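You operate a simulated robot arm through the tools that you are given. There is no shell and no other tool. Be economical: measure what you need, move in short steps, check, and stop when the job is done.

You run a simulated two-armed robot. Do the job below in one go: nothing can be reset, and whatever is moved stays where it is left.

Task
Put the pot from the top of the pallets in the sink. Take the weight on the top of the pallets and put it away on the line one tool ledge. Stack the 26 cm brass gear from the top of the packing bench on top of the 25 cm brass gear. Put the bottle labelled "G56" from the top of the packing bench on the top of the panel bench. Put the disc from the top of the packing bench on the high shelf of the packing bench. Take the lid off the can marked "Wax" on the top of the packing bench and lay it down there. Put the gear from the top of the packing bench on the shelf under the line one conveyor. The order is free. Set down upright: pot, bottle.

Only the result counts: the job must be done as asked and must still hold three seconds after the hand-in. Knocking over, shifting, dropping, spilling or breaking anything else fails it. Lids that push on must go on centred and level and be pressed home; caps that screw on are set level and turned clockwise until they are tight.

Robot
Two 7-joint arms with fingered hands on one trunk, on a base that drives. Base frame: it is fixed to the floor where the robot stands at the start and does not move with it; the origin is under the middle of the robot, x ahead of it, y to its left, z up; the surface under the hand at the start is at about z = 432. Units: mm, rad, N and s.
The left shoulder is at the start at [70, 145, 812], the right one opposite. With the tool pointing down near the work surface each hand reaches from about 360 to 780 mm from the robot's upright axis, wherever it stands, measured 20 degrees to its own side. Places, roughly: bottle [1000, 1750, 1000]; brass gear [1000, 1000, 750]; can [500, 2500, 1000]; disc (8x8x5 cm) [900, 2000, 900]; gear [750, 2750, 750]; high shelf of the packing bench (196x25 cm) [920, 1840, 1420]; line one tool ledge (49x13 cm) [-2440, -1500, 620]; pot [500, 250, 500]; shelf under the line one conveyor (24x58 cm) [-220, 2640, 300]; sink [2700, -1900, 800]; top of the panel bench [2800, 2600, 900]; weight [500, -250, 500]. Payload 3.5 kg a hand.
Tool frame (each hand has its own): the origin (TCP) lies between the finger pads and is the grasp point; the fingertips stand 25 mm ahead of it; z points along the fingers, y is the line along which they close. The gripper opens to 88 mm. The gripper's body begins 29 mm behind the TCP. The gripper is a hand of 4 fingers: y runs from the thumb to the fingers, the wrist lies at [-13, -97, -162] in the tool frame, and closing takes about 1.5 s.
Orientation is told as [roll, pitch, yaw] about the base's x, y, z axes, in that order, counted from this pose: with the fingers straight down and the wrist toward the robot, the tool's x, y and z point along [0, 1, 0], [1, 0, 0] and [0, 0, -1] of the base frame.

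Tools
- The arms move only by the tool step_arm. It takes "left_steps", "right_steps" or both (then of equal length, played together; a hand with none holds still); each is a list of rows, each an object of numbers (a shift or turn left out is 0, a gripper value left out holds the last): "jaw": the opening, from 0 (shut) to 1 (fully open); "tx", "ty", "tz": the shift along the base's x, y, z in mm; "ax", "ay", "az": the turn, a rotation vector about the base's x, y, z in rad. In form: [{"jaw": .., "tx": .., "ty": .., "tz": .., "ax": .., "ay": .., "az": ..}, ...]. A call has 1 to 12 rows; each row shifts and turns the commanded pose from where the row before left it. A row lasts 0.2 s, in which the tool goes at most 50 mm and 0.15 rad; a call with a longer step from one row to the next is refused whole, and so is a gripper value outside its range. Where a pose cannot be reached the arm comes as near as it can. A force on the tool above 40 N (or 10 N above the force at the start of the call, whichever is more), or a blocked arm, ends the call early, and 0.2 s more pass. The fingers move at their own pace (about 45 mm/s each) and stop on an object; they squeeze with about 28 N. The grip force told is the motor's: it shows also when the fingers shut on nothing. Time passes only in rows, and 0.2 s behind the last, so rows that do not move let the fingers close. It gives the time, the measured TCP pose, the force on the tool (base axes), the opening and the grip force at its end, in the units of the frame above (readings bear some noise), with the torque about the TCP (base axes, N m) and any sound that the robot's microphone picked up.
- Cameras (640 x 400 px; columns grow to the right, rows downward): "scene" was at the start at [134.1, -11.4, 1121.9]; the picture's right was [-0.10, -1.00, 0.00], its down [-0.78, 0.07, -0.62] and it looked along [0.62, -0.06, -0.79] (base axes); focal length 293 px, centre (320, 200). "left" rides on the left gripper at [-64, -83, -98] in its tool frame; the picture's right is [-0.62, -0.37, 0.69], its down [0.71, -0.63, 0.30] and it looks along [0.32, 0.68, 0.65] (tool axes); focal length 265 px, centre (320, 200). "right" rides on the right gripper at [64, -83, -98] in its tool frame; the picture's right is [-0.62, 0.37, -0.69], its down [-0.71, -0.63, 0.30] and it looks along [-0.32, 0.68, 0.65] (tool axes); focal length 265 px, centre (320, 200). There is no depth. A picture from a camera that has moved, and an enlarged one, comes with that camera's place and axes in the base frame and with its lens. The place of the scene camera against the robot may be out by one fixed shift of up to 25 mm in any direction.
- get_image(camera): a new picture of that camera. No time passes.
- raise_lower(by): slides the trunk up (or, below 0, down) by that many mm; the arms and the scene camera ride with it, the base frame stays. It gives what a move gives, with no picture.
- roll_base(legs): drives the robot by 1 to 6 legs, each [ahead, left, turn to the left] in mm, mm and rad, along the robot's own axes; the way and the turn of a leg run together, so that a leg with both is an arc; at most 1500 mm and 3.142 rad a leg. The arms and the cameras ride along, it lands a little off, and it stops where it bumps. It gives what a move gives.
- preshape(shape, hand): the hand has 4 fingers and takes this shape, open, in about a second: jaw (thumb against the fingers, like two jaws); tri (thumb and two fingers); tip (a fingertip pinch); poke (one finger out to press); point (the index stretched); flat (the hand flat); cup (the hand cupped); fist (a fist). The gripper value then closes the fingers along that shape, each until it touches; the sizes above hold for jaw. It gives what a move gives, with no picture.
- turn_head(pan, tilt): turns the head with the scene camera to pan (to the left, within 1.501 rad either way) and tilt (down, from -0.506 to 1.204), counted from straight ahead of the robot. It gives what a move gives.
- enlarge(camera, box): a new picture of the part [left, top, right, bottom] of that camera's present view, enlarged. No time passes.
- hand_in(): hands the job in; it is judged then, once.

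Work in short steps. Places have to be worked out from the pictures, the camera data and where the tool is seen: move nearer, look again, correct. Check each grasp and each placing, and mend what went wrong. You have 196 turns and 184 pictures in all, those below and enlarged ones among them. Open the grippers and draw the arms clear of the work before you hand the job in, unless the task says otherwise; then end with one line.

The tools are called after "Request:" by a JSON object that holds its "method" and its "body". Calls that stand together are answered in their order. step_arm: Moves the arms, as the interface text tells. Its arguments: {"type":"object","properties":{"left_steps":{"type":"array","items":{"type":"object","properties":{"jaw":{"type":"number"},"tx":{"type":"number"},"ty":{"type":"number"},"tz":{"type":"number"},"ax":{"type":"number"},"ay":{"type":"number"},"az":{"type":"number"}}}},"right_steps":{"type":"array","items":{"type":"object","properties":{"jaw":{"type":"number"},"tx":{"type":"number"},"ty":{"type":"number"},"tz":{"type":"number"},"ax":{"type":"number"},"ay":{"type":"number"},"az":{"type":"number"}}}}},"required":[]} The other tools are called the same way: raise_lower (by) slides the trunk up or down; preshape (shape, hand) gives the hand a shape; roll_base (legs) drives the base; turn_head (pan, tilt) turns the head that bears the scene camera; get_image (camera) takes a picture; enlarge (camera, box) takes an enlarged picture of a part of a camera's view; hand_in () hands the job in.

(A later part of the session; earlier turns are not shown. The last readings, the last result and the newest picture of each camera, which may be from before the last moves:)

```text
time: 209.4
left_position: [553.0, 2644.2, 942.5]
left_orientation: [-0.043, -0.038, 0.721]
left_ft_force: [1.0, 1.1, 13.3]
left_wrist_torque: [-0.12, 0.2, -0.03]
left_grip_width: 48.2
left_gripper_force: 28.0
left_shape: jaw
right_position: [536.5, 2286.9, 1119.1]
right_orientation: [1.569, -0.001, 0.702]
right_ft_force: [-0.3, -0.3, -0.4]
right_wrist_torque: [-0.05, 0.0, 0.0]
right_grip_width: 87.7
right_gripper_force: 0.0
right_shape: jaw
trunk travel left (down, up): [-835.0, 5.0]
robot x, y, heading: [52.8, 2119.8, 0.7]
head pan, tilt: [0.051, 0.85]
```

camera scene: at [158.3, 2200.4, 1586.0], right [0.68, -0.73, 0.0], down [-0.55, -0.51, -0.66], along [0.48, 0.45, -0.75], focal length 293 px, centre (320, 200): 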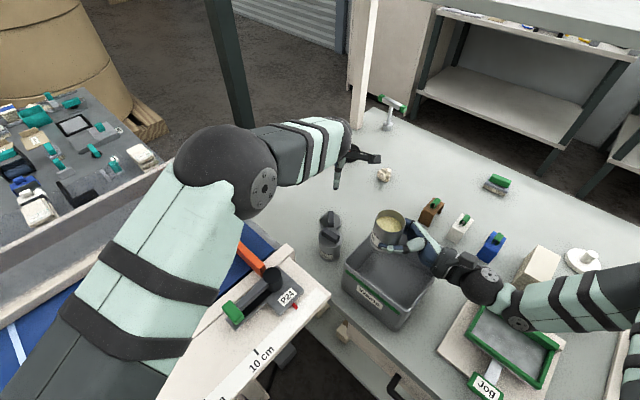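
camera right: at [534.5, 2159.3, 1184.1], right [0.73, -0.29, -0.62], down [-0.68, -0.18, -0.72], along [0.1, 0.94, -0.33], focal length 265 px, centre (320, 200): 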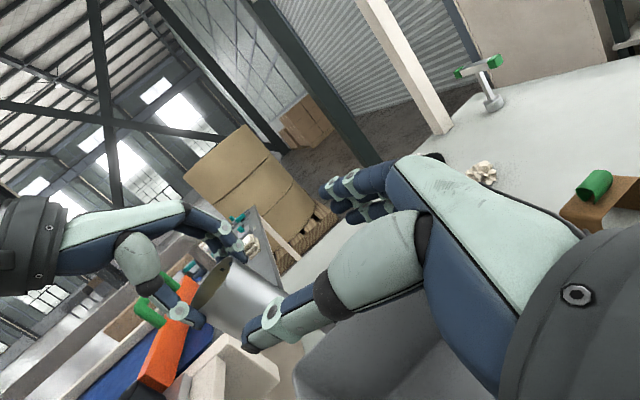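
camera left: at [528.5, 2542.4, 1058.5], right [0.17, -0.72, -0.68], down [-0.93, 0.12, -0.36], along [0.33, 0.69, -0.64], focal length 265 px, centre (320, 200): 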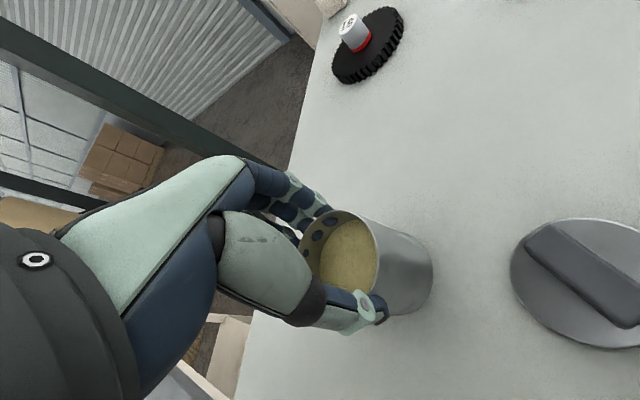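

Touched down (13 N). Release and rise straight.

Request:
{"method": "step_arm", "body": {"left_steps": [{"tz": 2}, {"jaw": 1}, {}, {}, {}, {}, {}, {"tz": 10}, {"tz": 30}, {"tz": 45}, {"tz": 45}, {"tz": 45}]}}

Request:
{"method": "get_image", "body": {"camera": "left"}}

Request:
{"method": "enlarge", "body": {"camera": "scene", "box": [240, 130, 440, 280]}}

```text
time: 212.0
left_position: [554.4, 2639.8, 1115.6]
left_orientation: [-0.044, -0.03, 0.721]
left_ft_force: [-0.1, 0.4, 0.5]
left_wrist_torque: [-0.02, 0.01, 0.01]
left_grip_width: 87.6
left_gripper_force: 0.1
left_shape: jaw
right_position: [536.3, 2287.1, 1118.7]
right_orientation: [1.569, -0.002, 0.702]
right_ft_force: [0.0, 0.0, 0.8]
right_wrist_torque: [0.03, 0.06, 0.0]
right_grip_width: 87.4
right_gripper_force: 0.0
right_shape: jaw
trunk travel left (down, up): [-835.0, 5.0]
robot x, y, heading: [54.3, 2121.8, 0.703]
head pan, tilt: [0.051, 0.85]
```

```text
91 pictures are left
camera left: at [529.0, 2537.0, 1213.2], right [0.17, -0.72, -0.68], down [-0.93, 0.12, -0.35], along [0.33, 0.69, -0.64], focal length 265 px, centre (320, 200)
```

left: 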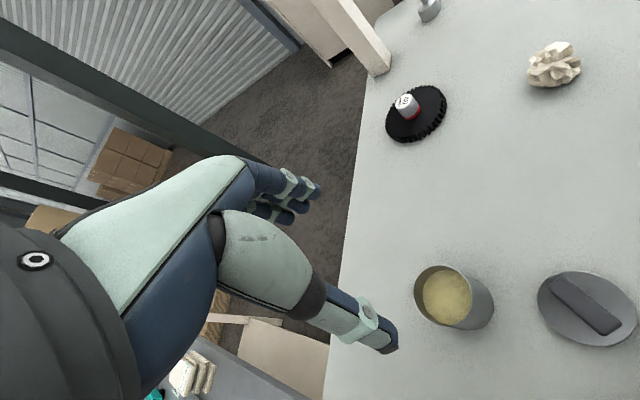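

```text
2.67 times, centred on (340, 205) of scene
camera zoom: at [158.7, 2200.3, 1586.0], right [0.68, -0.73, 0.0], down [-0.55, -0.51, -0.66], along [0.48, 0.45, -0.75], focal length 781 px, centre (267, 187)
```

zoom: 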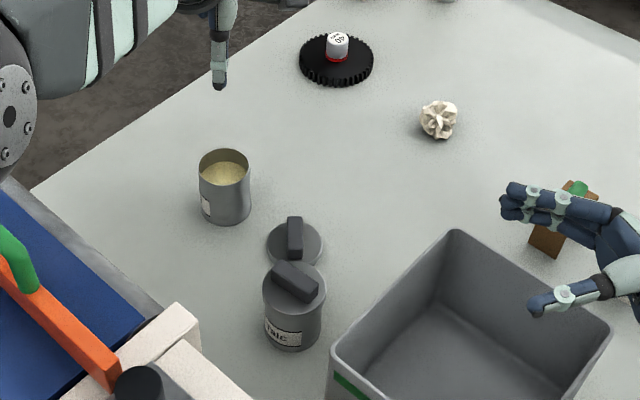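

Wax is open, lid lying beside it, all upright. Now retract: right hand back to pointing down, left hand back toward the robot.

Request:
{"method": "step_arm", "body": {"left_steps": [{"tz": 30, "ax": 0.044, "ay": 0.03}, {"tx": -34, "ty": -29}, {"tx": -34, "ty": -29}, {"tx": -34, "ty": -29}, {"tx": -34, "ty": -29}, {"tx": -34, "ty": -29}, {"tx": -34, "ty": -29}, {}, {}, {}, {}], "right_steps": [{"ax": -0.1095, "ay": -0.0917}, {"ax": -0.1095, "ay": -0.0917, "tz": 10}, {"ax": -0.1095, "ay": -0.0917, "tz": 10}, {"ax": -0.1095, "ay": -0.0917, "tz": 10}, {"ax": -0.1095, "ay": -0.0917}, {"ax": -0.1095, "ay": -0.0917}, {"ax": -0.1095, "ay": -0.0917}, {"ax": -0.1095, "ay": -0.0917}, {"ax": -0.1095, "ay": -0.0917}, {"ax": -0.1095, "ay": -0.0917}, {"ax": -0.1095, "ay": -0.0917}]}}

Request:
{"method": "roll_base", "body": {"legs": [[-300, -60, 0], [0, 0, -0.7]]}}

```text
time: 214.4
left_position: [346.4, 2470.4, 1144.3]
left_orientation: [0.006, -0.039, 0.72]
left_ft_force: [0.9, 0.1, -0.3]
left_wrist_torque: [-0.05, -0.03, 0.02]
left_grip_width: 87.8
left_gripper_force: 0.1
left_shape: jaw
right_position: [538.2, 2287.1, 1149.0]
right_orientation: [-0.005, 0.006, 0.697]
right_ft_force: [0.3, 0.6, 0.2]
right_wrist_torque: [0.03, -0.01, -0.02]
right_grip_width: 87.5
right_gripper_force: 0.0
right_shape: jaw
trunk travel left (down, up): [-835.0, 5.0]
robot x, y, heading: [55.1, 2122.1, 0.701]
head pan, tilt: [0.051, 0.85]
```

```text
time: 218.4
left_position: [315.0, 1948.1, 1145.9]
left_orientation: [0.008, -0.038, -0.008]
left_ft_force: [-0.5, -0.6, 0.1]
left_wrist_torque: [0.03, 0.01, 0.0]
left_grip_width: 87.8
left_gripper_force: 0.0
left_shape: jaw
right_position: [336.2, 1684.7, 1148.3]
right_orientation: [-0.003, 0.005, -0.031]
right_ft_force: [0.7, -0.5, 0.0]
right_wrist_torque: [0.0, 0.02, -0.02]
right_grip_width: 87.5
right_gripper_force: 0.1
right_shape: jaw
trunk travel left (down, up): [-835.0, 5.0]
robot x, y, heading: [-136.0, 1878.8, -0.026]
head pan, tilt: [0.051, 0.85]
```

Drive along to the 26 cm gear at the right end.

Request:
{"method": "roll_base", "body": {"legs": [[0, 0, 0.026], [0, -715, 0], [140, 0, 0]]}}

Request:
{"method": "turn_head", "body": {"pan": -0.2, "tilt": 0.85}}

Request:
{"method": "get_image", "body": {"camera": "scene"}}

Request:
{"method": "get_image", "body": {"camera": "right"}}

```text
time: 223.7
left_position: [448.9, 1224.2, 1146.1]
left_orientation: [0.009, -0.041, 0.007]
left_ft_force: [0.5, 1.0, 0.4]
left_wrist_torque: [-0.01, 0.01, -0.01]
left_grip_width: 87.9
left_gripper_force: 0.0
left_shape: jaw
right_position: [475.5, 959.8, 1149.8]
right_orientation: [-0.002, 0.001, -0.017]
right_ft_force: [0.2, 0.3, 0.8]
right_wrist_torque: [-0.02, 0.01, -0.05]
right_grip_width: 87.8
right_gripper_force: 0.0
right_shape: jaw
trunk travel left (down, up): [-835.0, 5.0]
robot x, y, heading: [2.8, 1151.6, -0.015]
head pan, tilt: [0.051, 0.85]
```

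```text
time: 224.4
left_position: [450.9, 1223.9, 1144.5]
left_orientation: [0.011, -0.039, 0.009]
left_ft_force: [0.3, -0.4, 0.0]
left_wrist_torque: [0.0, -0.02, -0.01]
left_grip_width: 87.9
left_gripper_force: 0.0
left_shape: jaw
right_position: [476.5, 959.2, 1147.9]
right_orientation: [-0.002, 0.006, -0.017]
right_ft_force: [0.2, -1.3, 0.0]
right_wrist_torque: [-0.02, -0.01, 0.01]
right_grip_width: 87.6
right_gripper_force: 0.0
right_shape: jaw
trunk travel left (down, up): [-835.0, 5.0]
robot x, y, heading: [2.3, 1153.0, -0.015]
head pan, tilt: [-0.201, 0.85]
```

```text
89 pictures are left
camera scene: at [139.0, 1129.1, 1585.9], right [-0.21, -0.98, 0.0], down [-0.73, 0.16, -0.66], along [0.64, -0.14, -0.75], focal length 293 px, centre (320, 200)
```

scene: 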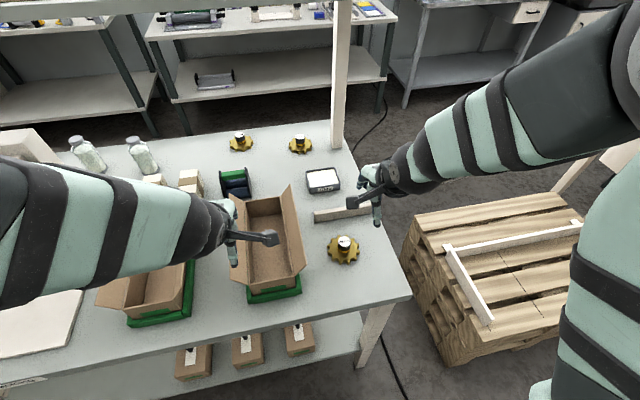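

```text
88 pictures are left
camera right: at [395.1, 1026.0, 1247.1], right [0.36, -0.62, 0.69], down [-0.64, -0.71, -0.3], along [0.68, -0.34, -0.66], focal length 265 px, centre (320, 200)
```

right: 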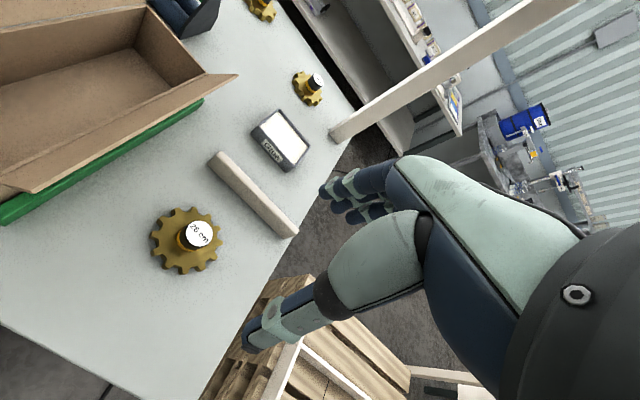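

Gear 26 centre ≈ [543,975]. Move the right hand over it and lower halfway.

Request:
{"method": "step_arm", "body": {"right_steps": [{"tx": 22, "ty": 5, "tz": -35}, {"tx": 22, "ty": 5, "tz": -35}, {"tx": 22, "ty": 5, "tz": -35}, {"tz": -45}, {"tz": -20}, {}]}}

Request:
{"method": "get_image", "body": {"camera": "right"}}

```text
time: 225.8
left_position: [450.4, 1222.4, 1145.1]
left_orientation: [0.007, -0.038, 0.009]
left_ft_force: [0.4, 0.2, -0.8]
left_wrist_torque: [0.02, -0.02, -0.03]
left_grip_width: 87.7
left_gripper_force: 0.0
left_shape: jaw
right_position: [543.9, 973.3, 978.2]
right_orientation: [-0.002, 0.005, -0.014]
right_ft_force: [0.8, 0.2, -0.6]
right_wrist_torque: [-0.01, 0.0, 0.02]
right_grip_width: 87.6
right_gripper_force: 0.1
right_shape: jaw
trunk travel left (down, up): [-835.0, 5.0]
robot x, y, heading: [2.4, 1152.3, -0.016]
head pan, tilt: [-0.201, 0.85]
```

```text
87 pictures are left
camera right: at [461.1, 1039.6, 1076.1], right [0.36, -0.62, 0.69], down [-0.64, -0.71, -0.3], along [0.68, -0.34, -0.66], focal length 265 px, centre (320, 200)
```

right: 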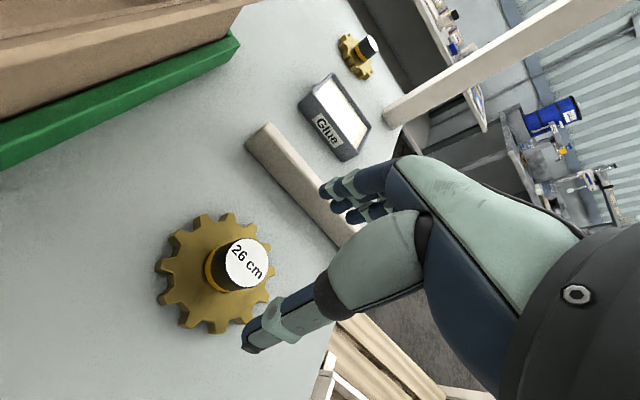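

Knob top ≈ [543,976,900]. Descend to TCP 887 and close on the knob.

Request:
{"method": "step_arm", "body": {"right_steps": [{"tx": -1, "ty": 3, "tz": -40}, {"tz": -35}, {"tz": -16}, {}, {"jaw": 0}, {}, {}, {}, {}, {}, {}]}}

Request:
{"method": "get_image", "body": {"camera": "right"}}

```text
time: 228.2
left_position: [449.7, 1222.5, 1146.2]
left_orientation: [0.008, -0.039, 0.007]
left_ft_force: [0.9, 0.1, 0.2]
left_wrist_torque: [-0.02, -0.01, -0.01]
left_grip_width: 87.7
left_gripper_force: 0.0
left_shape: jaw
right_position: [542.1, 976.8, 886.4]
right_orientation: [-0.001, 0.002, -0.017]
right_ft_force: [-1.4, -0.2, 10.8]
right_wrist_torque: [0.02, 0.25, -0.06]
right_grip_width: 86.3
right_gripper_force: 28.0
right_shape: jaw
trunk travel left (down, up): [-835.0, 5.0]
robot x, y, heading: [3.8, 1146.7, -0.013]
head pan, tilt: [-0.201, 0.85]
```

```text
86 pictures are left
camera right: at [459.1, 1043.0, 986.1], right [0.36, -0.62, 0.69], down [-0.64, -0.71, -0.3], along [0.68, -0.34, -0.65], focal length 265 px, centre (320, 200)
```

right: 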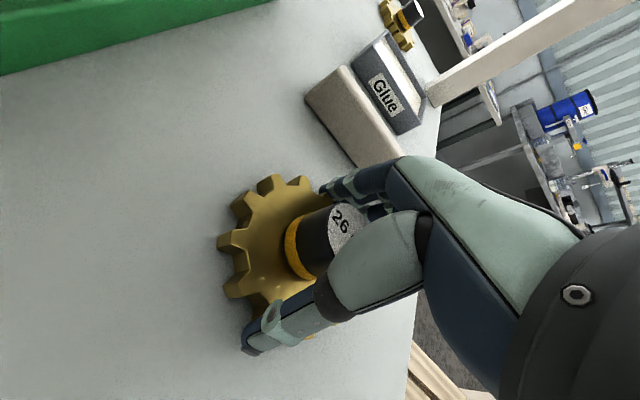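

Fingertips are caught on the gear's teeth. Open, rise 10 mm, close again.

Request:
{"method": "step_arm", "body": {"right_steps": [{"jaw": 1}, {"tz": 5}, {"tz": 5}, {"tz": 2}, {"jaw": 0}, {}, {}, {}, {}, {}, {}, {}]}}

Request:
{"method": "get_image", "body": {"camera": "right"}}

```text
time: 230.8
left_position: [451.3, 1222.7, 1145.9]
left_orientation: [0.009, -0.042, 0.009]
left_ft_force: [0.6, -0.1, 0.2]
left_wrist_torque: [-0.03, 0.02, -0.03]
left_grip_width: 87.7
left_gripper_force: 0.1
left_shape: jaw
right_position: [543.0, 977.6, 900.3]
right_orientation: [-0.003, 0.002, -0.016]
right_ft_force: [0.4, -0.2, 7.7]
right_wrist_torque: [0.03, -0.23, -0.02]
right_grip_width: 30.4
right_gripper_force: 27.8
right_shape: jaw
trunk travel left (down, up): [-835.0, 5.0]
robot x, y, heading: [4.0, 1149.4, -0.013]
head pan, tilt: [-0.201, 0.85]
```

```text
85 pictures are left
camera right: at [459.6, 1042.9, 999.4], right [0.36, -0.62, 0.69], down [-0.64, -0.71, -0.3], along [0.68, -0.34, -0.65], focal length 265 px, centre (320, 200)
```

right: 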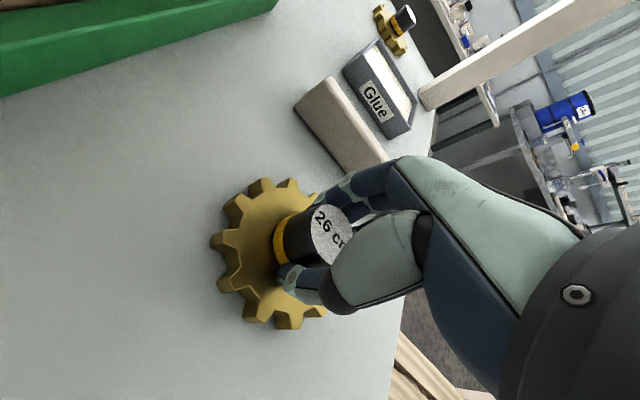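

Gripped on the knob (30 mm). Lift and check.

Request:
{"method": "step_arm", "body": {"right_steps": [{"tz": 10}, {"tz": 30}, {"tz": 40}, {"tz": 40}, {"tz": 40}, {"tz": 40}, {}]}}

Request:
{"method": "get_image", "body": {"camera": "right"}}

```text
time: 232.4
left_position: [452.0, 1222.9, 1144.8]
left_orientation: [0.01, -0.039, 0.008]
left_ft_force: [0.5, 0.0, 1.0]
left_wrist_torque: [0.03, 0.01, 0.01]
left_grip_width: 87.5
left_gripper_force: 0.1
left_shape: jaw
right_position: [542.3, 977.4, 1099.7]
right_orientation: [-0.001, 0.005, -0.015]
right_ft_force: [-0.3, -0.3, -4.7]
right_wrist_torque: [-0.03, 0.0, 0.01]
right_grip_width: 30.0
right_gripper_force: 27.5
right_shape: jaw
trunk travel left (down, up): [-835.0, 5.0]
robot x, y, heading: [4.6, 1151.5, -0.008]
head pan, tilt: [-0.201, 0.85]
```

```text
84 pictures are left
camera right: at [459.3, 1043.2, 1198.7], right [0.36, -0.62, 0.69], down [-0.64, -0.71, -0.3], along [0.67, -0.34, -0.66], focal length 265 px, centre (320, 200)
```

right: 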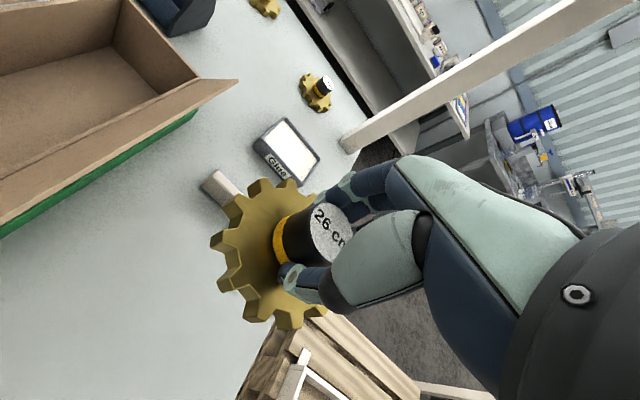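

Gear held (≈0.5 kg). Now the long way round to the east side of the bench: back, south, east.

Request:
{"method": "roll_base", "body": {"legs": [[-180, 0, 0], [0, -1500, 0], [0, -1500, 0], [0, -1050, 0], [1500, 0, 0], [550, 0, 0]]}}

```text
time: 262.9
left_position: [2077.2, -2973.8, 1145.8]
left_orientation: [0.009, -0.039, -0.021]
left_ft_force: [0.3, 0.2, 0.4]
left_wrist_torque: [0.04, 0.0, -0.01]
left_grip_width: 87.8
left_gripper_force: 0.0
left_shape: jaw
right_position: [2161.2, -3222.1, 1099.4]
right_orientation: [-0.002, 0.003, -0.045]
right_ft_force: [-0.4, -0.2, -3.8]
right_wrist_torque: [-0.03, 0.04, 0.03]
right_grip_width: 30.0
right_gripper_force: 27.9
right_shape: jaw
trunk travel left (down, up): [-835.0, 5.0]
robot x, y, heading: [1627.6, -3032.7, -0.036]
head pan, tilt: [-0.201, 0.85]
```

Request:
{"method": "roll_base", "body": {"legs": [[230, 0, 0], [0, 0, 3.141], [0, 0, 0.036], [0, -1400, 0], [0, -1400, 0]]}}

Request:
{"method": "turn_head", "body": {"pan": -0.7, "tilt": 0.5}}

Request:
{"method": "get_image", "body": {"camera": "scene"}}

```text
time: 285.4
left_position: [1443.2, -367.8, 1145.7]
left_orientation: [0.009, -0.037, -3.139]
left_ft_force: [0.6, 0.1, -0.6]
left_wrist_torque: [0.01, -0.02, 0.0]
left_grip_width: 87.9
left_gripper_force: 0.1
left_shape: jaw
right_position: [1355.4, -121.6, 1098.7]
right_orientation: [-0.002, 0.005, 3.123]
right_ft_force: [-0.5, -0.4, -3.8]
right_wrist_torque: [0.03, -0.03, 0.01]
right_grip_width: 29.7
right_gripper_force: 28.0
right_shape: jaw
trunk travel left (down, up): [-835.0, 5.0]
robot x, y, heading: [1893.5, -299.2, 3.122]
head pan, tilt: [-0.201, 0.85]
```

```text
time: 286.3
left_position: [1443.0, -366.2, 1145.6]
left_orientation: [0.011, -0.037, -3.139]
left_ft_force: [-0.4, 0.1, -0.4]
left_wrist_torque: [0.0, 0.02, 0.02]
left_grip_width: 87.7
left_gripper_force: 0.2
left_shape: jaw
right_position: [1354.0, -120.6, 1098.8]
right_orientation: [-0.002, 0.007, 3.123]
right_ft_force: [0.4, 0.7, -3.2]
right_wrist_torque: [0.03, -0.02, 0.02]
right_grip_width: 29.3
right_gripper_force: 28.1
right_shape: jaw
trunk travel left (down, up): [-835.0, 5.0]
robot x, y, heading: [1890.4, -298.0, 3.125]
head pan, tilt: [-0.7, 0.499]
```

```text
83 pictures are left
camera scene: at [1781.4, -240.2, 1615.8], right [0.66, 0.75, 0.0], down [0.36, -0.31, -0.88], along [-0.66, 0.58, -0.48], focal length 293 px, centre (320, 200)
```

scene: 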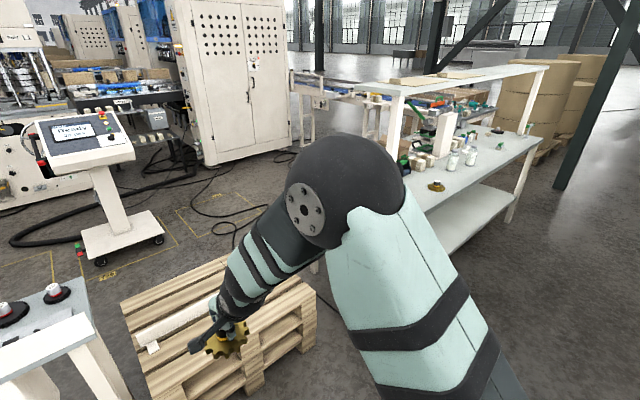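

East aisle is clear. Move north and close in on the 25 cm gear.

Request:
{"method": "roll_base", "body": {"legs": [[0, -1120, 0], [0, 0, 0.02], [270, 0, 0]]}}

Request:
{"method": "turn_head", "body": {"pan": -0.2, "tilt": 0.75}}

Request:
{"method": "get_image", "body": {"camera": "scene"}}

Request:
{"method": "get_image", "body": {"camera": "right"}}

```text
time: 293.8
left_position: [1194.0, 726.3, 1146.1]
left_orientation: [0.01, -0.041, -3.107]
left_ft_force: [-0.4, -1.2, 0.0]
left_wrist_torque: [0.0, 0.01, -0.02]
left_grip_width: 87.8
left_gripper_force: 0.1
left_shape: jaw
right_position: [1098.2, 969.8, 1099.7]
right_orientation: [-0.002, 0.003, -3.126]
right_ft_force: [0.1, 0.6, -3.7]
right_wrist_torque: [0.01, 0.0, -0.05]
right_grip_width: 29.3
right_gripper_force: 28.4
right_shape: jaw
trunk travel left (down, up): [-835.0, 5.0]
robot x, y, heading: [1641.0, 811.6, -3.125]
head pan, tilt: [-0.7, 0.499]
```

```text
time: 294.7
left_position: [1192.2, 725.5, 1145.8]
left_orientation: [0.011, -0.038, -3.104]
left_ft_force: [-0.1, -0.5, -0.8]
left_wrist_torque: [0.02, -0.02, 0.02]
left_grip_width: 87.9
left_gripper_force: 0.1
left_shape: jaw
right_position: [1095.1, 968.5, 1099.6]
right_orientation: [-0.001, 0.008, -3.127]
right_ft_force: [-0.1, 0.7, -3.3]
right_wrist_torque: [-0.01, -0.01, -0.01]
right_grip_width: 29.3
right_gripper_force: 27.9
right_shape: jaw
trunk travel left (down, up): [-835.0, 5.0]
robot x, y, heading: [1639.8, 810.0, -3.129]
head pan, tilt: [-0.201, 0.75]
```

```text
82 pictures are left
camera scene: at [1514.8, 821.9, 1593.8], right [0.18, 0.98, 0.0], down [0.67, -0.13, -0.73], along [-0.72, 0.14, -0.68], focal length 293 px, centre (320, 200)
```

scene: 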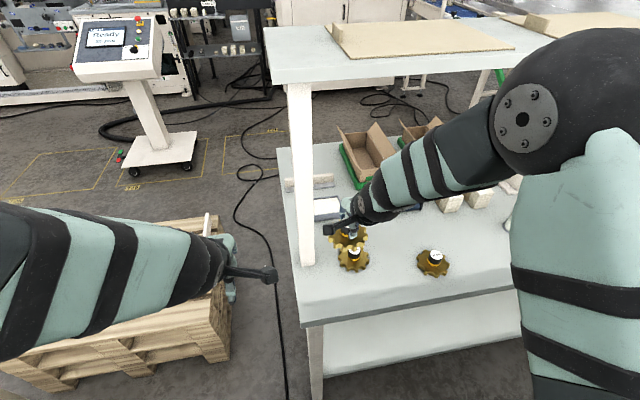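

```text
81 pictures are left
camera right: at [1178.4, 906.5, 1198.3], right [-0.38, 0.61, 0.69], down [0.62, 0.72, -0.3], along [-0.68, 0.32, -0.66], focal length 265 px, centre (320, 200)
```

right: 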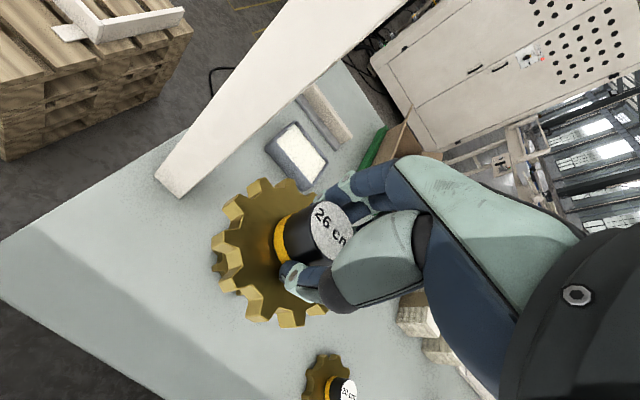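

The held gear hides the 25 cm gear from the wrist camera. I shift the right hand aside (+y) and up to view it.

Request:
{"method": "step_arm", "body": {"right_steps": [{"tx": 15, "ty": 37, "tz": 16}, {"tx": 15, "ty": 37, "tz": 16}, {"tx": 15, "ty": 37, "tz": 16}, {"tx": 15, "ty": 37, "tz": 16}, {}]}}

Request:
{"method": "get_image", "body": {"camera": "right"}}

Request:
{"method": "enlarge", "body": {"camera": "scene", "box": [280, 190, 480, 310]}}

```text
time: 295.9
left_position: [1192.4, 726.9, 1145.3]
left_orientation: [0.01, -0.038, -3.106]
left_ft_force: [0.0, 0.5, -0.6]
left_wrist_torque: [0.0, -0.03, 0.01]
left_grip_width: 87.3
left_gripper_force: 0.1
left_shape: jaw
right_position: [1153.6, 1114.2, 1162.7]
right_orientation: [-0.002, 0.007, -3.127]
right_ft_force: [0.0, -0.7, -4.4]
right_wrist_torque: [0.02, -0.02, -0.06]
right_grip_width: 28.9
right_gripper_force: 28.6
right_shape: jaw
trunk travel left (down, up): [-835.0, 5.0]
robot x, y, heading: [1638.6, 810.4, -3.127]
head pan, tilt: [-0.201, 0.75]
```

```text
80 pictures are left
camera right: at [1236.8, 1052.3, 1262.1], right [-0.38, 0.61, 0.69], down [0.62, 0.72, -0.3], along [-0.68, 0.32, -0.66], focal length 265 px, centre (320, 200)
```

right: 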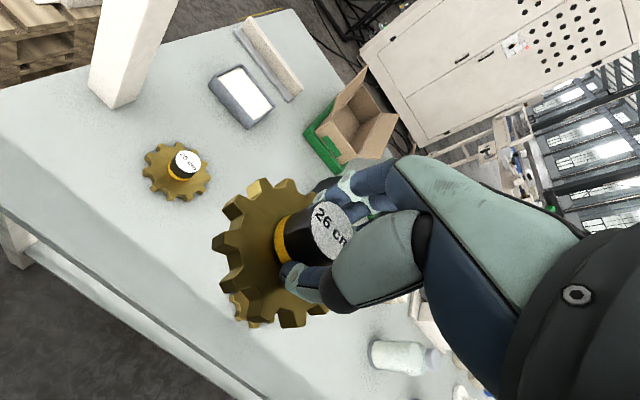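

```text
3.20 times, centred on (380, 250) of scene
camera zoom: at [1515.2, 821.8, 1593.8], right [0.18, 0.98, 0.0], down [0.67, -0.13, -0.73], along [-0.72, 0.13, -0.68], focal length 937 px, centre (128, 40)
```

zoom: 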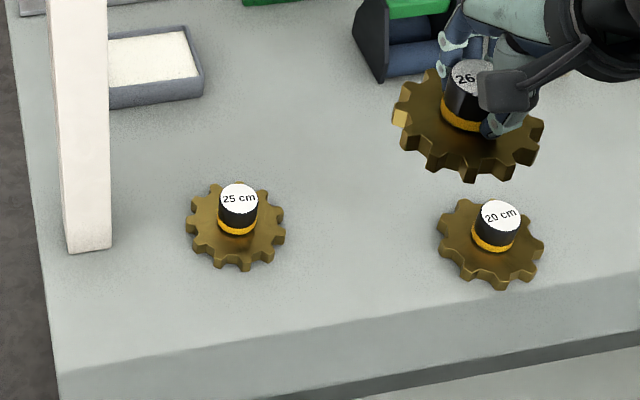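

25 cm gear knob ≈ [1018,1021], top z≈900. Position the held gear over it, gear bottom ~50 mm above, and check.

Request:
{"method": "step_arm", "body": {"right_steps": [{"tx": -32.7, "ty": -23.8, "tz": -15}, {"tx": -32.7, "ty": -23.8, "tz": -15}, {"tx": -32.7, "ty": -23.8, "tz": -15}, {"tx": -32.7, "ty": -23.8, "tz": -15}, {"tz": -40}, {"tz": -45}, {"tz": -20}, {}]}}

Request:
{"method": "enlarge", "body": {"camera": "scene", "box": [280, 190, 480, 310]}}

Request:
{"method": "get_image", "body": {"camera": "right"}}

```text
time: 297.7
left_position: [1192.7, 725.1, 1145.5]
left_orientation: [0.01, -0.04, -3.105]
left_ft_force: [0.1, 0.2, -0.9]
left_wrist_torque: [-0.01, 0.03, -0.03]
left_grip_width: 87.6
left_gripper_force: 0.1
left_shape: jaw
right_position: [1024.3, 1021.2, 997.7]
right_orientation: [-0.001, 0.006, -3.128]
right_ft_force: [0.1, -0.4, -4.6]
right_wrist_torque: [0.05, -0.03, 0.03]
right_grip_width: 29.2
right_gripper_force: 27.8
right_shape: jaw
trunk travel left (down, up): [-835.0, 5.0]
robot x, y, heading: [1643.9, 811.8, -3.129]
head pan, tilt: [-0.201, 0.75]
```

```text
3.20 times, centred on (380, 250) of scene
camera zoom: at [1515.9, 821.7, 1593.9], right [0.18, 0.98, 0.0], down [0.67, -0.13, -0.73], along [-0.72, 0.13, -0.68], focal length 937 px, centre (128, 40)
```

zoom: 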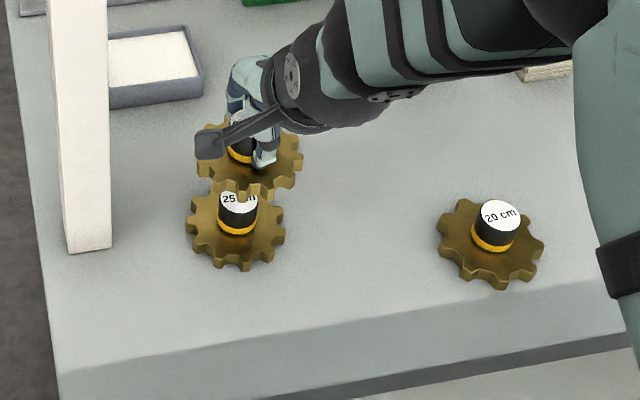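

```text
77 pictures are left
camera right: at [1108.2, 958.9, 1097.7], right [-0.38, 0.61, 0.69], down [0.62, 0.72, -0.3], along [-0.68, 0.32, -0.66], focal length 265 px, centre (320, 200)
```

right: 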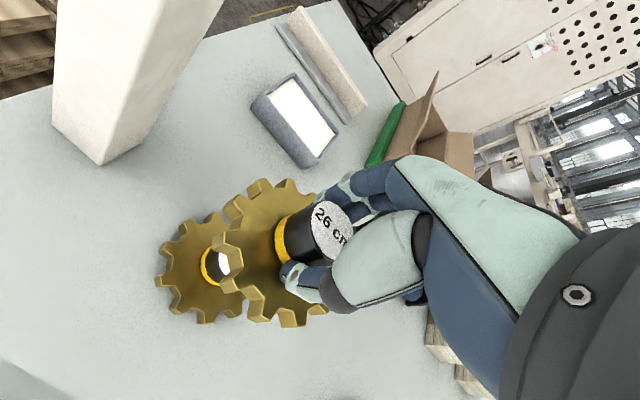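

Relative views say the held gear is ~6–7 mm too far +y. Correct and go down to just above contact.

Request:
{"method": "step_arm", "body": {"right_steps": [{"tx": 1, "ty": -7}, {}, {"tz": -14}, {"tz": -12}, {}]}}

Request:
{"method": "enlarge", "body": {"camera": "scene", "box": [320, 200, 420, 280]}}

Request:
{"method": "get_image", "body": {"camera": "right"}}

```text
time: 298.9
left_position: [1193.7, 726.6, 1145.4]
left_orientation: [0.01, -0.038, -3.105]
left_ft_force: [-1.0, -0.9, 0.2]
left_wrist_torque: [0.01, -0.01, 0.01]
left_grip_width: 87.7
left_gripper_force: 0.0
left_shape: jaw
right_position: [1026.4, 1014.8, 972.4]
right_orientation: [-0.001, 0.006, -3.129]
right_ft_force: [-0.8, 0.6, -3.2]
right_wrist_torque: [-0.02, -0.02, 0.02]
right_grip_width: 29.0
right_gripper_force: 27.7
right_shape: jaw
trunk travel left (down, up): [-835.0, 5.0]
robot x, y, heading: [1637.1, 809.0, -3.125]
head pan, tilt: [-0.201, 0.75]
```

```text
5.00 times, centred on (370, 240) of scene
camera zoom: at [1516.0, 821.6, 1593.9], right [0.18, 0.98, 0.0], down [0.67, -0.13, -0.73], along [-0.72, 0.13, -0.68], focal length 1464 px, centre (70, 0)
```

zoom: 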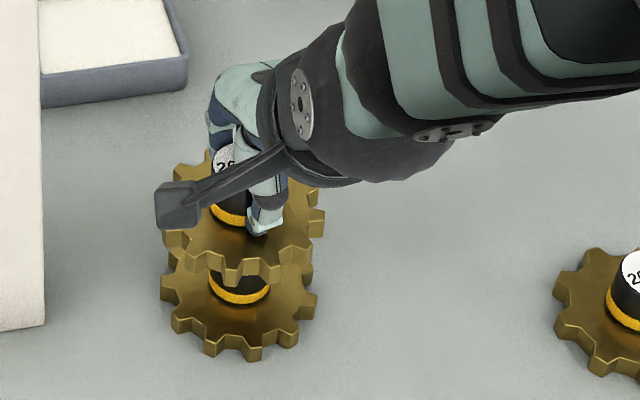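

```text
75 pictures are left
camera right: at [1108.2, 951.4, 1071.2], right [-0.38, 0.61, 0.69], down [0.62, 0.72, -0.3], along [-0.68, 0.32, -0.66], focal length 265 px, centre (320, 200)
```

right: 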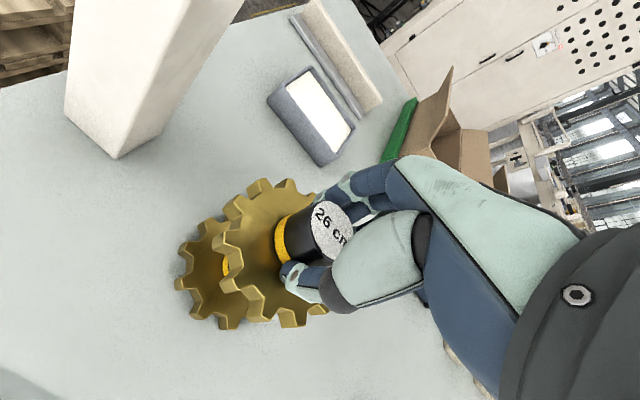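

Well aligned now (within ~2–3 mm). Creep down to contact.

Request:
{"method": "step_arm", "body": {"right_steps": [{"tx": 1, "ty": 1, "tz": -5}, {"tz": -4}, {"tz": -3}, {"tz": -3}, {}]}}

```text
time: 300.1
left_position: [1192.1, 725.6, 1145.6]
left_orientation: [0.01, -0.039, -3.107]
left_ft_force: [0.8, 0.0, 0.4]
left_wrist_torque: [0.03, 0.01, -0.02]
left_grip_width: 87.7
left_gripper_force: 0.1
left_shape: jaw
right_position: [1026.2, 1015.4, 957.9]
right_orientation: [-0.002, 0.005, -3.128]
right_ft_force: [0.0, -0.4, -5.1]
right_wrist_torque: [0.0, -0.06, 0.01]
right_grip_width: 29.4
right_gripper_force: 28.3
right_shape: jaw
trunk travel left (down, up): [-835.0, 5.0]
robot x, y, heading: [1640.9, 815.2, -3.124]
head pan, tilt: [-0.201, 0.75]
```

Request:
{"method": "step_arm", "body": {"right_steps": [{"tz": -3}, {"tz": -3}, {}, {}]}}

Request:
{"method": "enlarge", "body": {"camera": "scene", "box": [320, 200, 420, 280]}}

```text
time: 301.1
left_position: [1191.1, 725.7, 1146.3]
left_orientation: [0.01, -0.039, -3.108]
left_ft_force: [-0.7, -0.3, -0.4]
left_wrist_torque: [-0.01, -0.01, 0.03]
left_grip_width: 87.6
left_gripper_force: 0.0
left_shape: jaw
right_position: [1027.8, 1016.6, 951.1]
right_orientation: [-0.002, 0.006, -3.129]
right_ft_force: [-0.3, 0.4, -4.3]
right_wrist_torque: [-0.01, 0.0, -0.03]
right_grip_width: 29.0
right_gripper_force: 27.9
right_shape: jaw
trunk travel left (down, up): [-835.0, 5.0]
robot x, y, heading: [1641.0, 812.9, -3.128]
head pan, tilt: [-0.201, 0.75]
```

```text
5.00 times, centred on (370, 240) of scene
camera zoom: at [1515.3, 821.8, 1593.9], right [0.18, 0.98, 0.0], down [0.67, -0.13, -0.73], along [-0.72, 0.13, -0.68], focal length 1464 px, centre (70, 0)
```

zoom: 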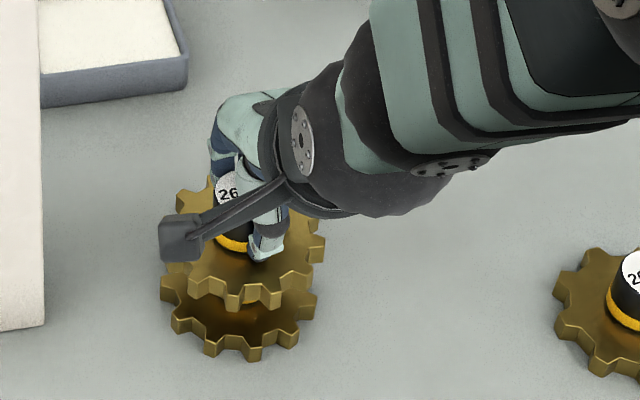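

No contact yet; continue in small steps.

Request:
{"method": "step_arm", "body": {"right_steps": [{"tz": -3}, {"tz": -3}, {"tz": -3}, {}]}}

```text
time: 302.1
left_position: [1195.4, 726.3, 1147.7]
left_orientation: [0.009, -0.042, -3.106]
left_ft_force: [-1.0, 0.4, 0.5]
left_wrist_torque: [0.02, 0.01, -0.01]
left_grip_width: 87.9
left_gripper_force: 0.1
left_shape: jaw
right_position: [1028.1, 1015.5, 948.0]
right_orientation: [-0.002, -0.007, -3.129]
right_ft_force: [-0.8, 3.0, 21.2]
right_wrist_torque: [-0.1, 0.52, -0.06]
right_grip_width: 29.6
right_gripper_force: 27.5
right_shape: jaw
trunk travel left (down, up): [-835.0, 5.0]
robot x, y, heading: [1638.4, 812.6, -3.123]
head pan, tilt: [-0.201, 0.75]
```

Contact (21 N). Ease 5 mm and release gently, then look before rising.

Request:
{"method": "step_arm", "body": {"right_steps": [{"tz": 3}, {"tz": 2}, {}, {"jaw": 0.5}, {}, {}, {}, {"jaw": 0.8}, {}, {}]}}

Request:
{"method": "enlarge", "body": {"camera": "scene", "box": [320, 200, 420, 280]}}

Request:
{"method": "get_image", "body": {"camera": "right"}}

```text
time: 304.3
left_position: [1192.9, 726.7, 1146.2]
left_orientation: [0.011, -0.039, -3.105]
left_ft_force: [0.3, 0.3, -0.1]
left_wrist_torque: [-0.01, -0.02, -0.02]
left_grip_width: 87.7
left_gripper_force: 0.1
left_shape: jaw
right_position: [1027.5, 1015.9, 949.1]
right_orientation: [-0.002, 0.006, -3.129]
right_ft_force: [1.6, -0.5, 1.5]
right_wrist_torque: [0.02, 0.07, 0.02]
right_grip_width: 69.4
right_gripper_force: 0.1
right_shape: jaw
trunk travel left (down, up): [-835.0, 5.0]
robot x, y, heading: [1639.7, 810.6, -3.125]
head pan, tilt: [-0.201, 0.75]
```

```text
5.00 times, centred on (370, 240) of scene
camera zoom: at [1516.8, 821.4, 1594.0], right [0.18, 0.98, 0.0], down [0.67, -0.13, -0.73], along [-0.72, 0.13, -0.68], focal length 1464 px, centre (70, 0)
```

zoom: 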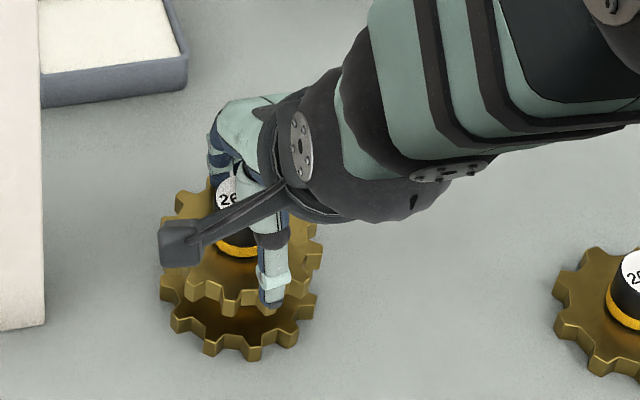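

```text
72 pictures are left
camera right: at [1110.8, 953.5, 1047.0], right [-0.38, 0.61, 0.69], down [0.62, 0.72, -0.3], along [-0.68, 0.32, -0.66], focal length 265 px, centre (320, 200)
```

right: 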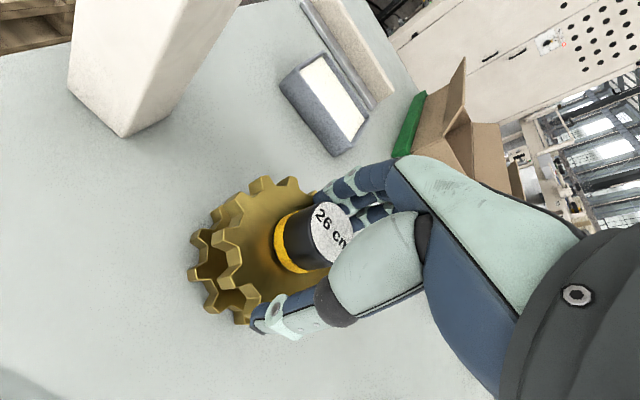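

It rests stably. Rise straight up and look.

Request:
{"method": "step_arm", "body": {"right_steps": [{"tz": 8}, {"tz": 25}, {"tz": 40}, {"tz": 40}, {"tx": 35, "tz": 20}, {"tx": 40}, {"tx": 40}, {}]}}

Request:
{"method": "enlarge", "body": {"camera": "scene", "box": [320, 200, 420, 280]}}

Request:
{"method": "get_image", "body": {"camera": "right"}}

```text
time: 306.1
left_position: [1192.7, 724.7, 1145.5]
left_orientation: [0.01, -0.037, -3.106]
left_ft_force: [0.5, -0.3, 0.4]
left_wrist_torque: [-0.01, 0.04, 0.0]
left_grip_width: 87.6
left_gripper_force: 0.0
left_shape: jaw
right_position: [1143.1, 1015.8, 1076.7]
right_orientation: [-0.002, 0.006, -3.127]
right_ft_force: [-0.1, 0.9, -0.9]
right_wrist_torque: [0.01, 0.04, -0.01]
right_grip_width: 70.3
right_gripper_force: 0.1
right_shape: jaw
trunk travel left (down, up): [-835.0, 5.0]
robot x, y, heading: [1637.5, 810.5, -3.123]
head pan, tilt: [-0.201, 0.75]
```

```text
5.00 times, centred on (370, 240) of scene
camera zoom: at [1515.8, 821.4, 1593.9], right [0.18, 0.98, 0.0], down [0.67, -0.13, -0.73], along [-0.72, 0.13, -0.68], focal length 1464 px, centre (70, 0)
```

zoom: 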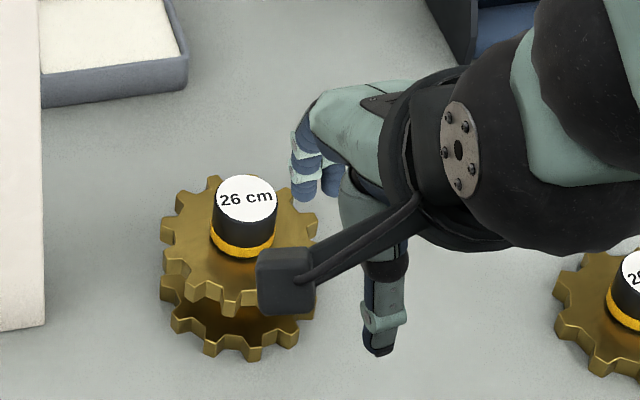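

```text
70 pictures are left
camera right: at [1226.7, 953.2, 1175.9], right [-0.38, 0.61, 0.69], down [0.62, 0.72, -0.3], along [-0.68, 0.32, -0.66], focal length 265 px, centre (320, 200)
```

right: 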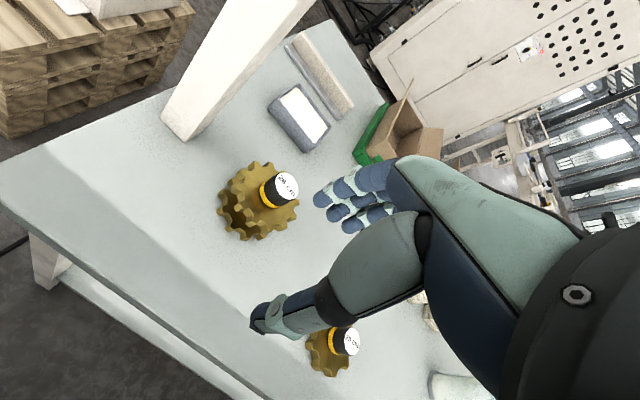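

The 26 cm gear sits level and centred on the 25 cm one. Next, the bottles: back off a bit and move north.

Request:
{"method": "roll_base", "body": {"legs": [[-150, 0, -0.018], [0, -650, 0]]}}

Request:
{"method": "turn_head", "body": {"pan": -0.15, "tilt": 0.65}}

Request:
{"method": "get_image", "body": {"camera": "scene"}}

```text
time: 310.8
left_position: [1342.8, 1405.6, 1145.4]
left_orientation: [0.008, -0.038, -3.122]
left_ft_force: [0.1, -0.5, -0.3]
left_wrist_torque: [-0.02, 0.02, 0.01]
left_grip_width: 87.4
left_gripper_force: 0.0
left_shape: jaw
right_position: [1298.4, 1696.8, 1077.4]
right_orientation: [-0.002, 0.004, 3.138]
right_ft_force: [0.1, 1.0, 0.3]
right_wrist_torque: [0.06, 0.02, 0.02]
right_grip_width: 70.1
right_gripper_force: 0.0
right_shape: jaw
trunk travel left (down, up): [-835.0, 5.0]
robot x, y, heading: [1789.2, 1483.6, 3.138]
head pan, tilt: [-0.201, 0.75]
```

```text
time: 311.5
left_position: [1341.7, 1406.3, 1144.8]
left_orientation: [0.011, -0.038, -3.122]
left_ft_force: [0.3, 0.4, -0.7]
left_wrist_torque: [0.03, -0.01, -0.01]
left_grip_width: 87.4
left_gripper_force: 0.1
left_shape: jaw
right_position: [1297.9, 1697.9, 1076.6]
right_orientation: [-0.003, 0.004, 3.141]
right_ft_force: [0.2, -0.3, 0.5]
right_wrist_torque: [0.01, -0.03, 0.03]
right_grip_width: 70.2
right_gripper_force: 0.0
right_shape: jaw
trunk travel left (down, up): [-835.0, 5.0]
robot x, y, heading: [1793.0, 1483.0, 3.141]
head pan, tilt: [-0.15, 0.649]
```

```text
69 pictures are left
camera scene: at [1663.0, 1493.5, 1602.5], right [0.15, 0.99, 0.0], down [0.6, -0.09, -0.8], along [-0.79, 0.12, -0.6], focal length 293 px, centre (320, 200)
```

scene: 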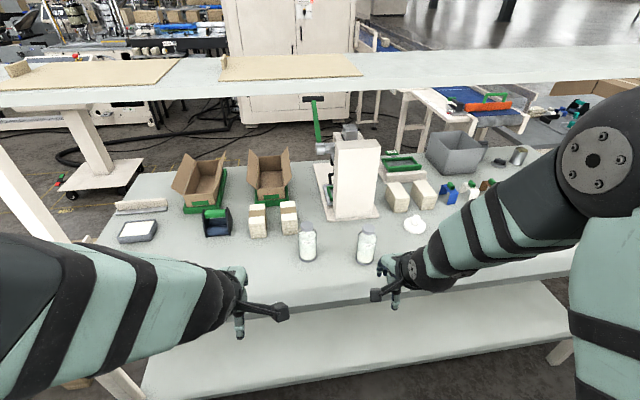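

Request:
{"method": "enlarge", "body": {"camera": "scene", "box": [280, 200, 440, 290]}}

```text
4.00 times, centred on (360, 245) of scene
camera zoom: at [1663.0, 1493.5, 1602.5], right [0.15, 0.99, 0.0], down [0.6, -0.09, -0.8], along [-0.79, 0.12, -0.6], focal length 1171 px, centre (160, 20)
```

zoom: 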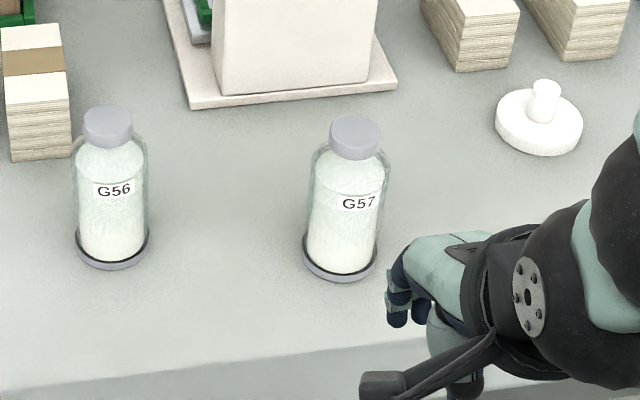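

G56 is the southern bottle, at ≈[1003,1558], ~155 mm tall. I'll grasp its body with the left hand held horizontally, pointing north. First rotate the left hand and tuck the right.

Request:
{"method": "step_arm", "body": {"left_steps": [{"ax": 0.143}, {"ax": 0.143}, {"ax": 0.143}, {"ax": 0.143}, {"ax": 0.143}, {"ax": 0.143}, {"ax": 0.143}, {"ax": 0.143}, {"ax": 0.143}, {"ax": 0.143}, {"ax": 0.14}], "right_steps": [{"jaw": 1, "tx": 25, "ty": 20, "tz": 20}, {"tx": 25, "ty": 20, "tz": 20}, {"tx": 25, "ty": 20, "tz": 20}, {"ty": 20, "tz": 20}, {}, {}, {}, {}, {}, {}, {}]}}

Request:
{"method": "raise_lower", "body": {"by": -150}}

Request:
{"method": "roll_base", "body": {"legs": [[0, 85, 0], [130, 0, 0]]}}

Request:
{"method": "get_image", "body": {"camera": "left"}}

Request:
{"method": "get_image", "body": {"camera": "scene"}}

```text
time: 313.9
left_position: [1341.7, 1405.3, 1146.4]
left_orientation: [-1.561, 0.019, -3.102]
left_ft_force: [0.2, 0.5, -0.1]
left_wrist_torque: [0.01, -0.03, -0.01]
left_grip_width: 87.5
left_gripper_force: 0.1
left_shape: jaw
right_position: [1371.3, 1778.5, 1157.2]
right_orientation: [-0.002, 0.006, 3.141]
right_ft_force: [0.7, 0.0, -0.1]
right_wrist_torque: [0.0, -0.02, -0.01]
right_grip_width: 87.7
right_gripper_force: 0.0
right_shape: jaw
trunk travel left (down, up): [-835.0, 5.0]
robot x, y, heading: [1793.4, 1483.5, 3.145]
head pan, tilt: [-0.15, 0.649]
```

```text
time: 315.6
left_position: [1342.9, 1406.4, 994.5]
left_orientation: [-1.56, 0.02, -3.103]
left_ft_force: [-0.9, 0.0, -0.4]
left_wrist_torque: [-0.03, 0.0, -0.01]
left_grip_width: 87.6
left_gripper_force: 0.1
left_shape: jaw
right_position: [1372.8, 1778.3, 1007.6]
right_orientation: [-0.003, 0.005, 3.137]
right_ft_force: [-0.2, -0.1, 0.3]
right_wrist_torque: [0.03, 0.01, -0.02]
right_grip_width: 87.6
right_gripper_force: 0.1
right_shape: jaw
trunk travel left (down, up): [-685.0, 155.0]
robot x, y, heading: [1787.4, 1486.5, 3.144]
head pan, tilt: [-0.15, 0.649]
```

```text
time: 317.6
left_position: [1213.2, 1323.3, 995.4]
left_orientation: [-1.559, 0.019, -3.106]
left_ft_force: [-0.9, -0.2, 1.0]
left_wrist_torque: [-0.02, 0.0, 0.0]
left_grip_width: 87.9
left_gripper_force: 0.0
left_shape: jaw
right_position: [1245.6, 1695.7, 1008.4]
right_orientation: [-0.001, 0.004, 3.133]
right_ft_force: [0.2, -0.3, 0.4]
right_wrist_torque: [-0.01, 0.03, -0.04]
right_grip_width: 87.6
right_gripper_force: 0.1
right_shape: jaw
trunk travel left (down, up): [-685.0, 155.0]
robot x, y, heading: [1663.4, 1400.8, 3.138]
head pan, tilt: [-0.15, 0.649]
```

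```text
67 pictures are left
camera left: at [1299.0, 1228.5, 1061.3], right [0.33, 0.71, 0.62], down [0.63, 0.32, -0.71], along [-0.7, 0.63, -0.35], focal length 265 px, centre (320, 200)
```

left: 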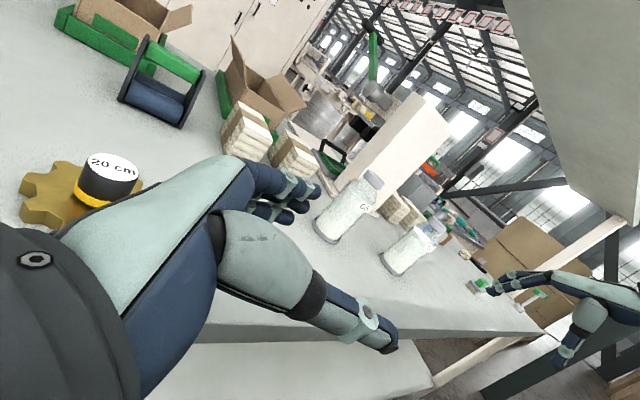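

```text
66 pictures are left
camera scene: at [1535.1, 1410.0, 1452.7], right [0.16, 0.99, 0.0], down [0.6, -0.09, -0.8], along [-0.79, 0.12, -0.6], focal length 293 px, centre (320, 200)
```

scene: 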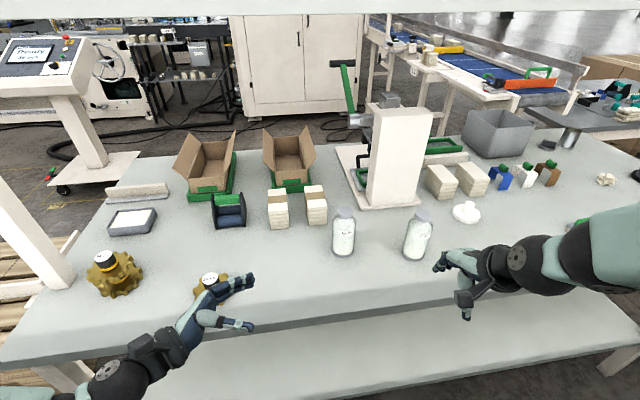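

Bottle G56 ≈ [1003,1561]. Bring the left hand beside it (pointing +y), 130 mm short, at mid-body height.

Request:
{"method": "step_arm", "body": {"left_steps": [{"ty": 36}, {"ty": 36}, {"ty": 36}, {"tx": -42}, {"tx": -42}, {"tx": -42}, {"tx": -42}, {"tx": -42}, {"tz": -30}, {"tz": -35}, {}]}}

Request:
{"method": "get_image", "body": {"camera": "left"}}

Request:
{"method": "enlarge", "body": {"camera": "scene", "box": [200, 180, 480, 330]}}

```text
time: 320.0
left_position: [1001.7, 1434.6, 930.8]
left_orientation: [-1.558, 0.018, -3.108]
left_ft_force: [-0.1, -0.2, 0.1]
left_wrist_torque: [-0.02, -0.02, -0.01]
left_grip_width: 87.4
left_gripper_force: 0.0
left_shape: jaw
right_position: [1245.3, 1697.6, 1007.5]
right_orientation: [-0.002, 0.005, 3.132]
right_ft_force: [0.7, -0.8, 0.5]
right_wrist_torque: [-0.03, -0.02, 0.01]
right_grip_width: 87.7
right_gripper_force: 0.1
right_shape: jaw
trunk travel left (down, up): [-685.0, 155.0]
robot x, y, heading: [1660.8, 1399.2, 3.13]
head pan, tilt: [-0.15, 0.649]
```

```text
65 pictures are left
camera left: at [1086.7, 1339.1, 995.6], right [0.33, 0.71, 0.62], down [0.63, 0.32, -0.71], along [-0.7, 0.63, -0.35], focal length 265 px, centre (320, 200)
```

left: 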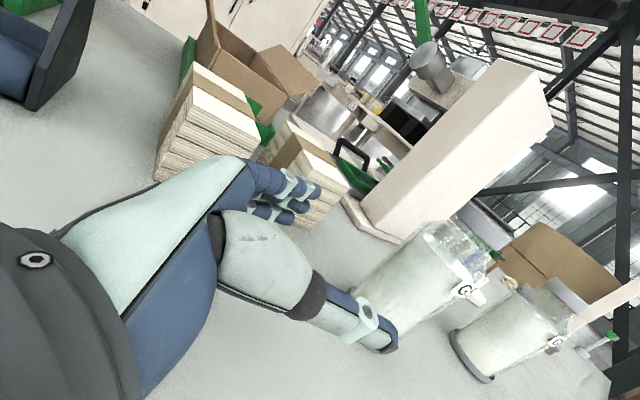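

```text
2.29 times, centred on (340, 255) of scene
camera zoom: at [1534.5, 1410.5, 1452.7], right [0.16, 0.99, 0.0], down [0.6, -0.09, -0.8], along [-0.79, 0.12, -0.6], focal length 669 px, centre (274, 74)
```

zoom: 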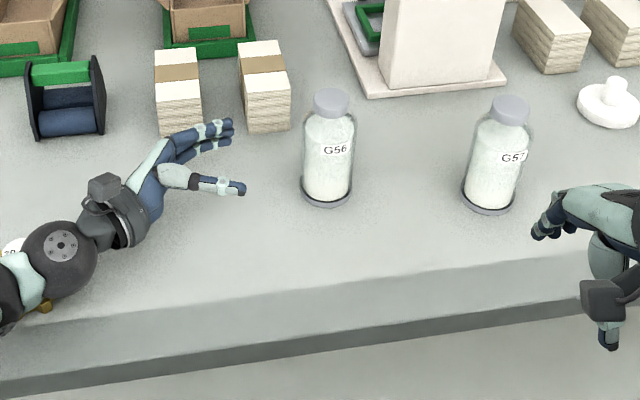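

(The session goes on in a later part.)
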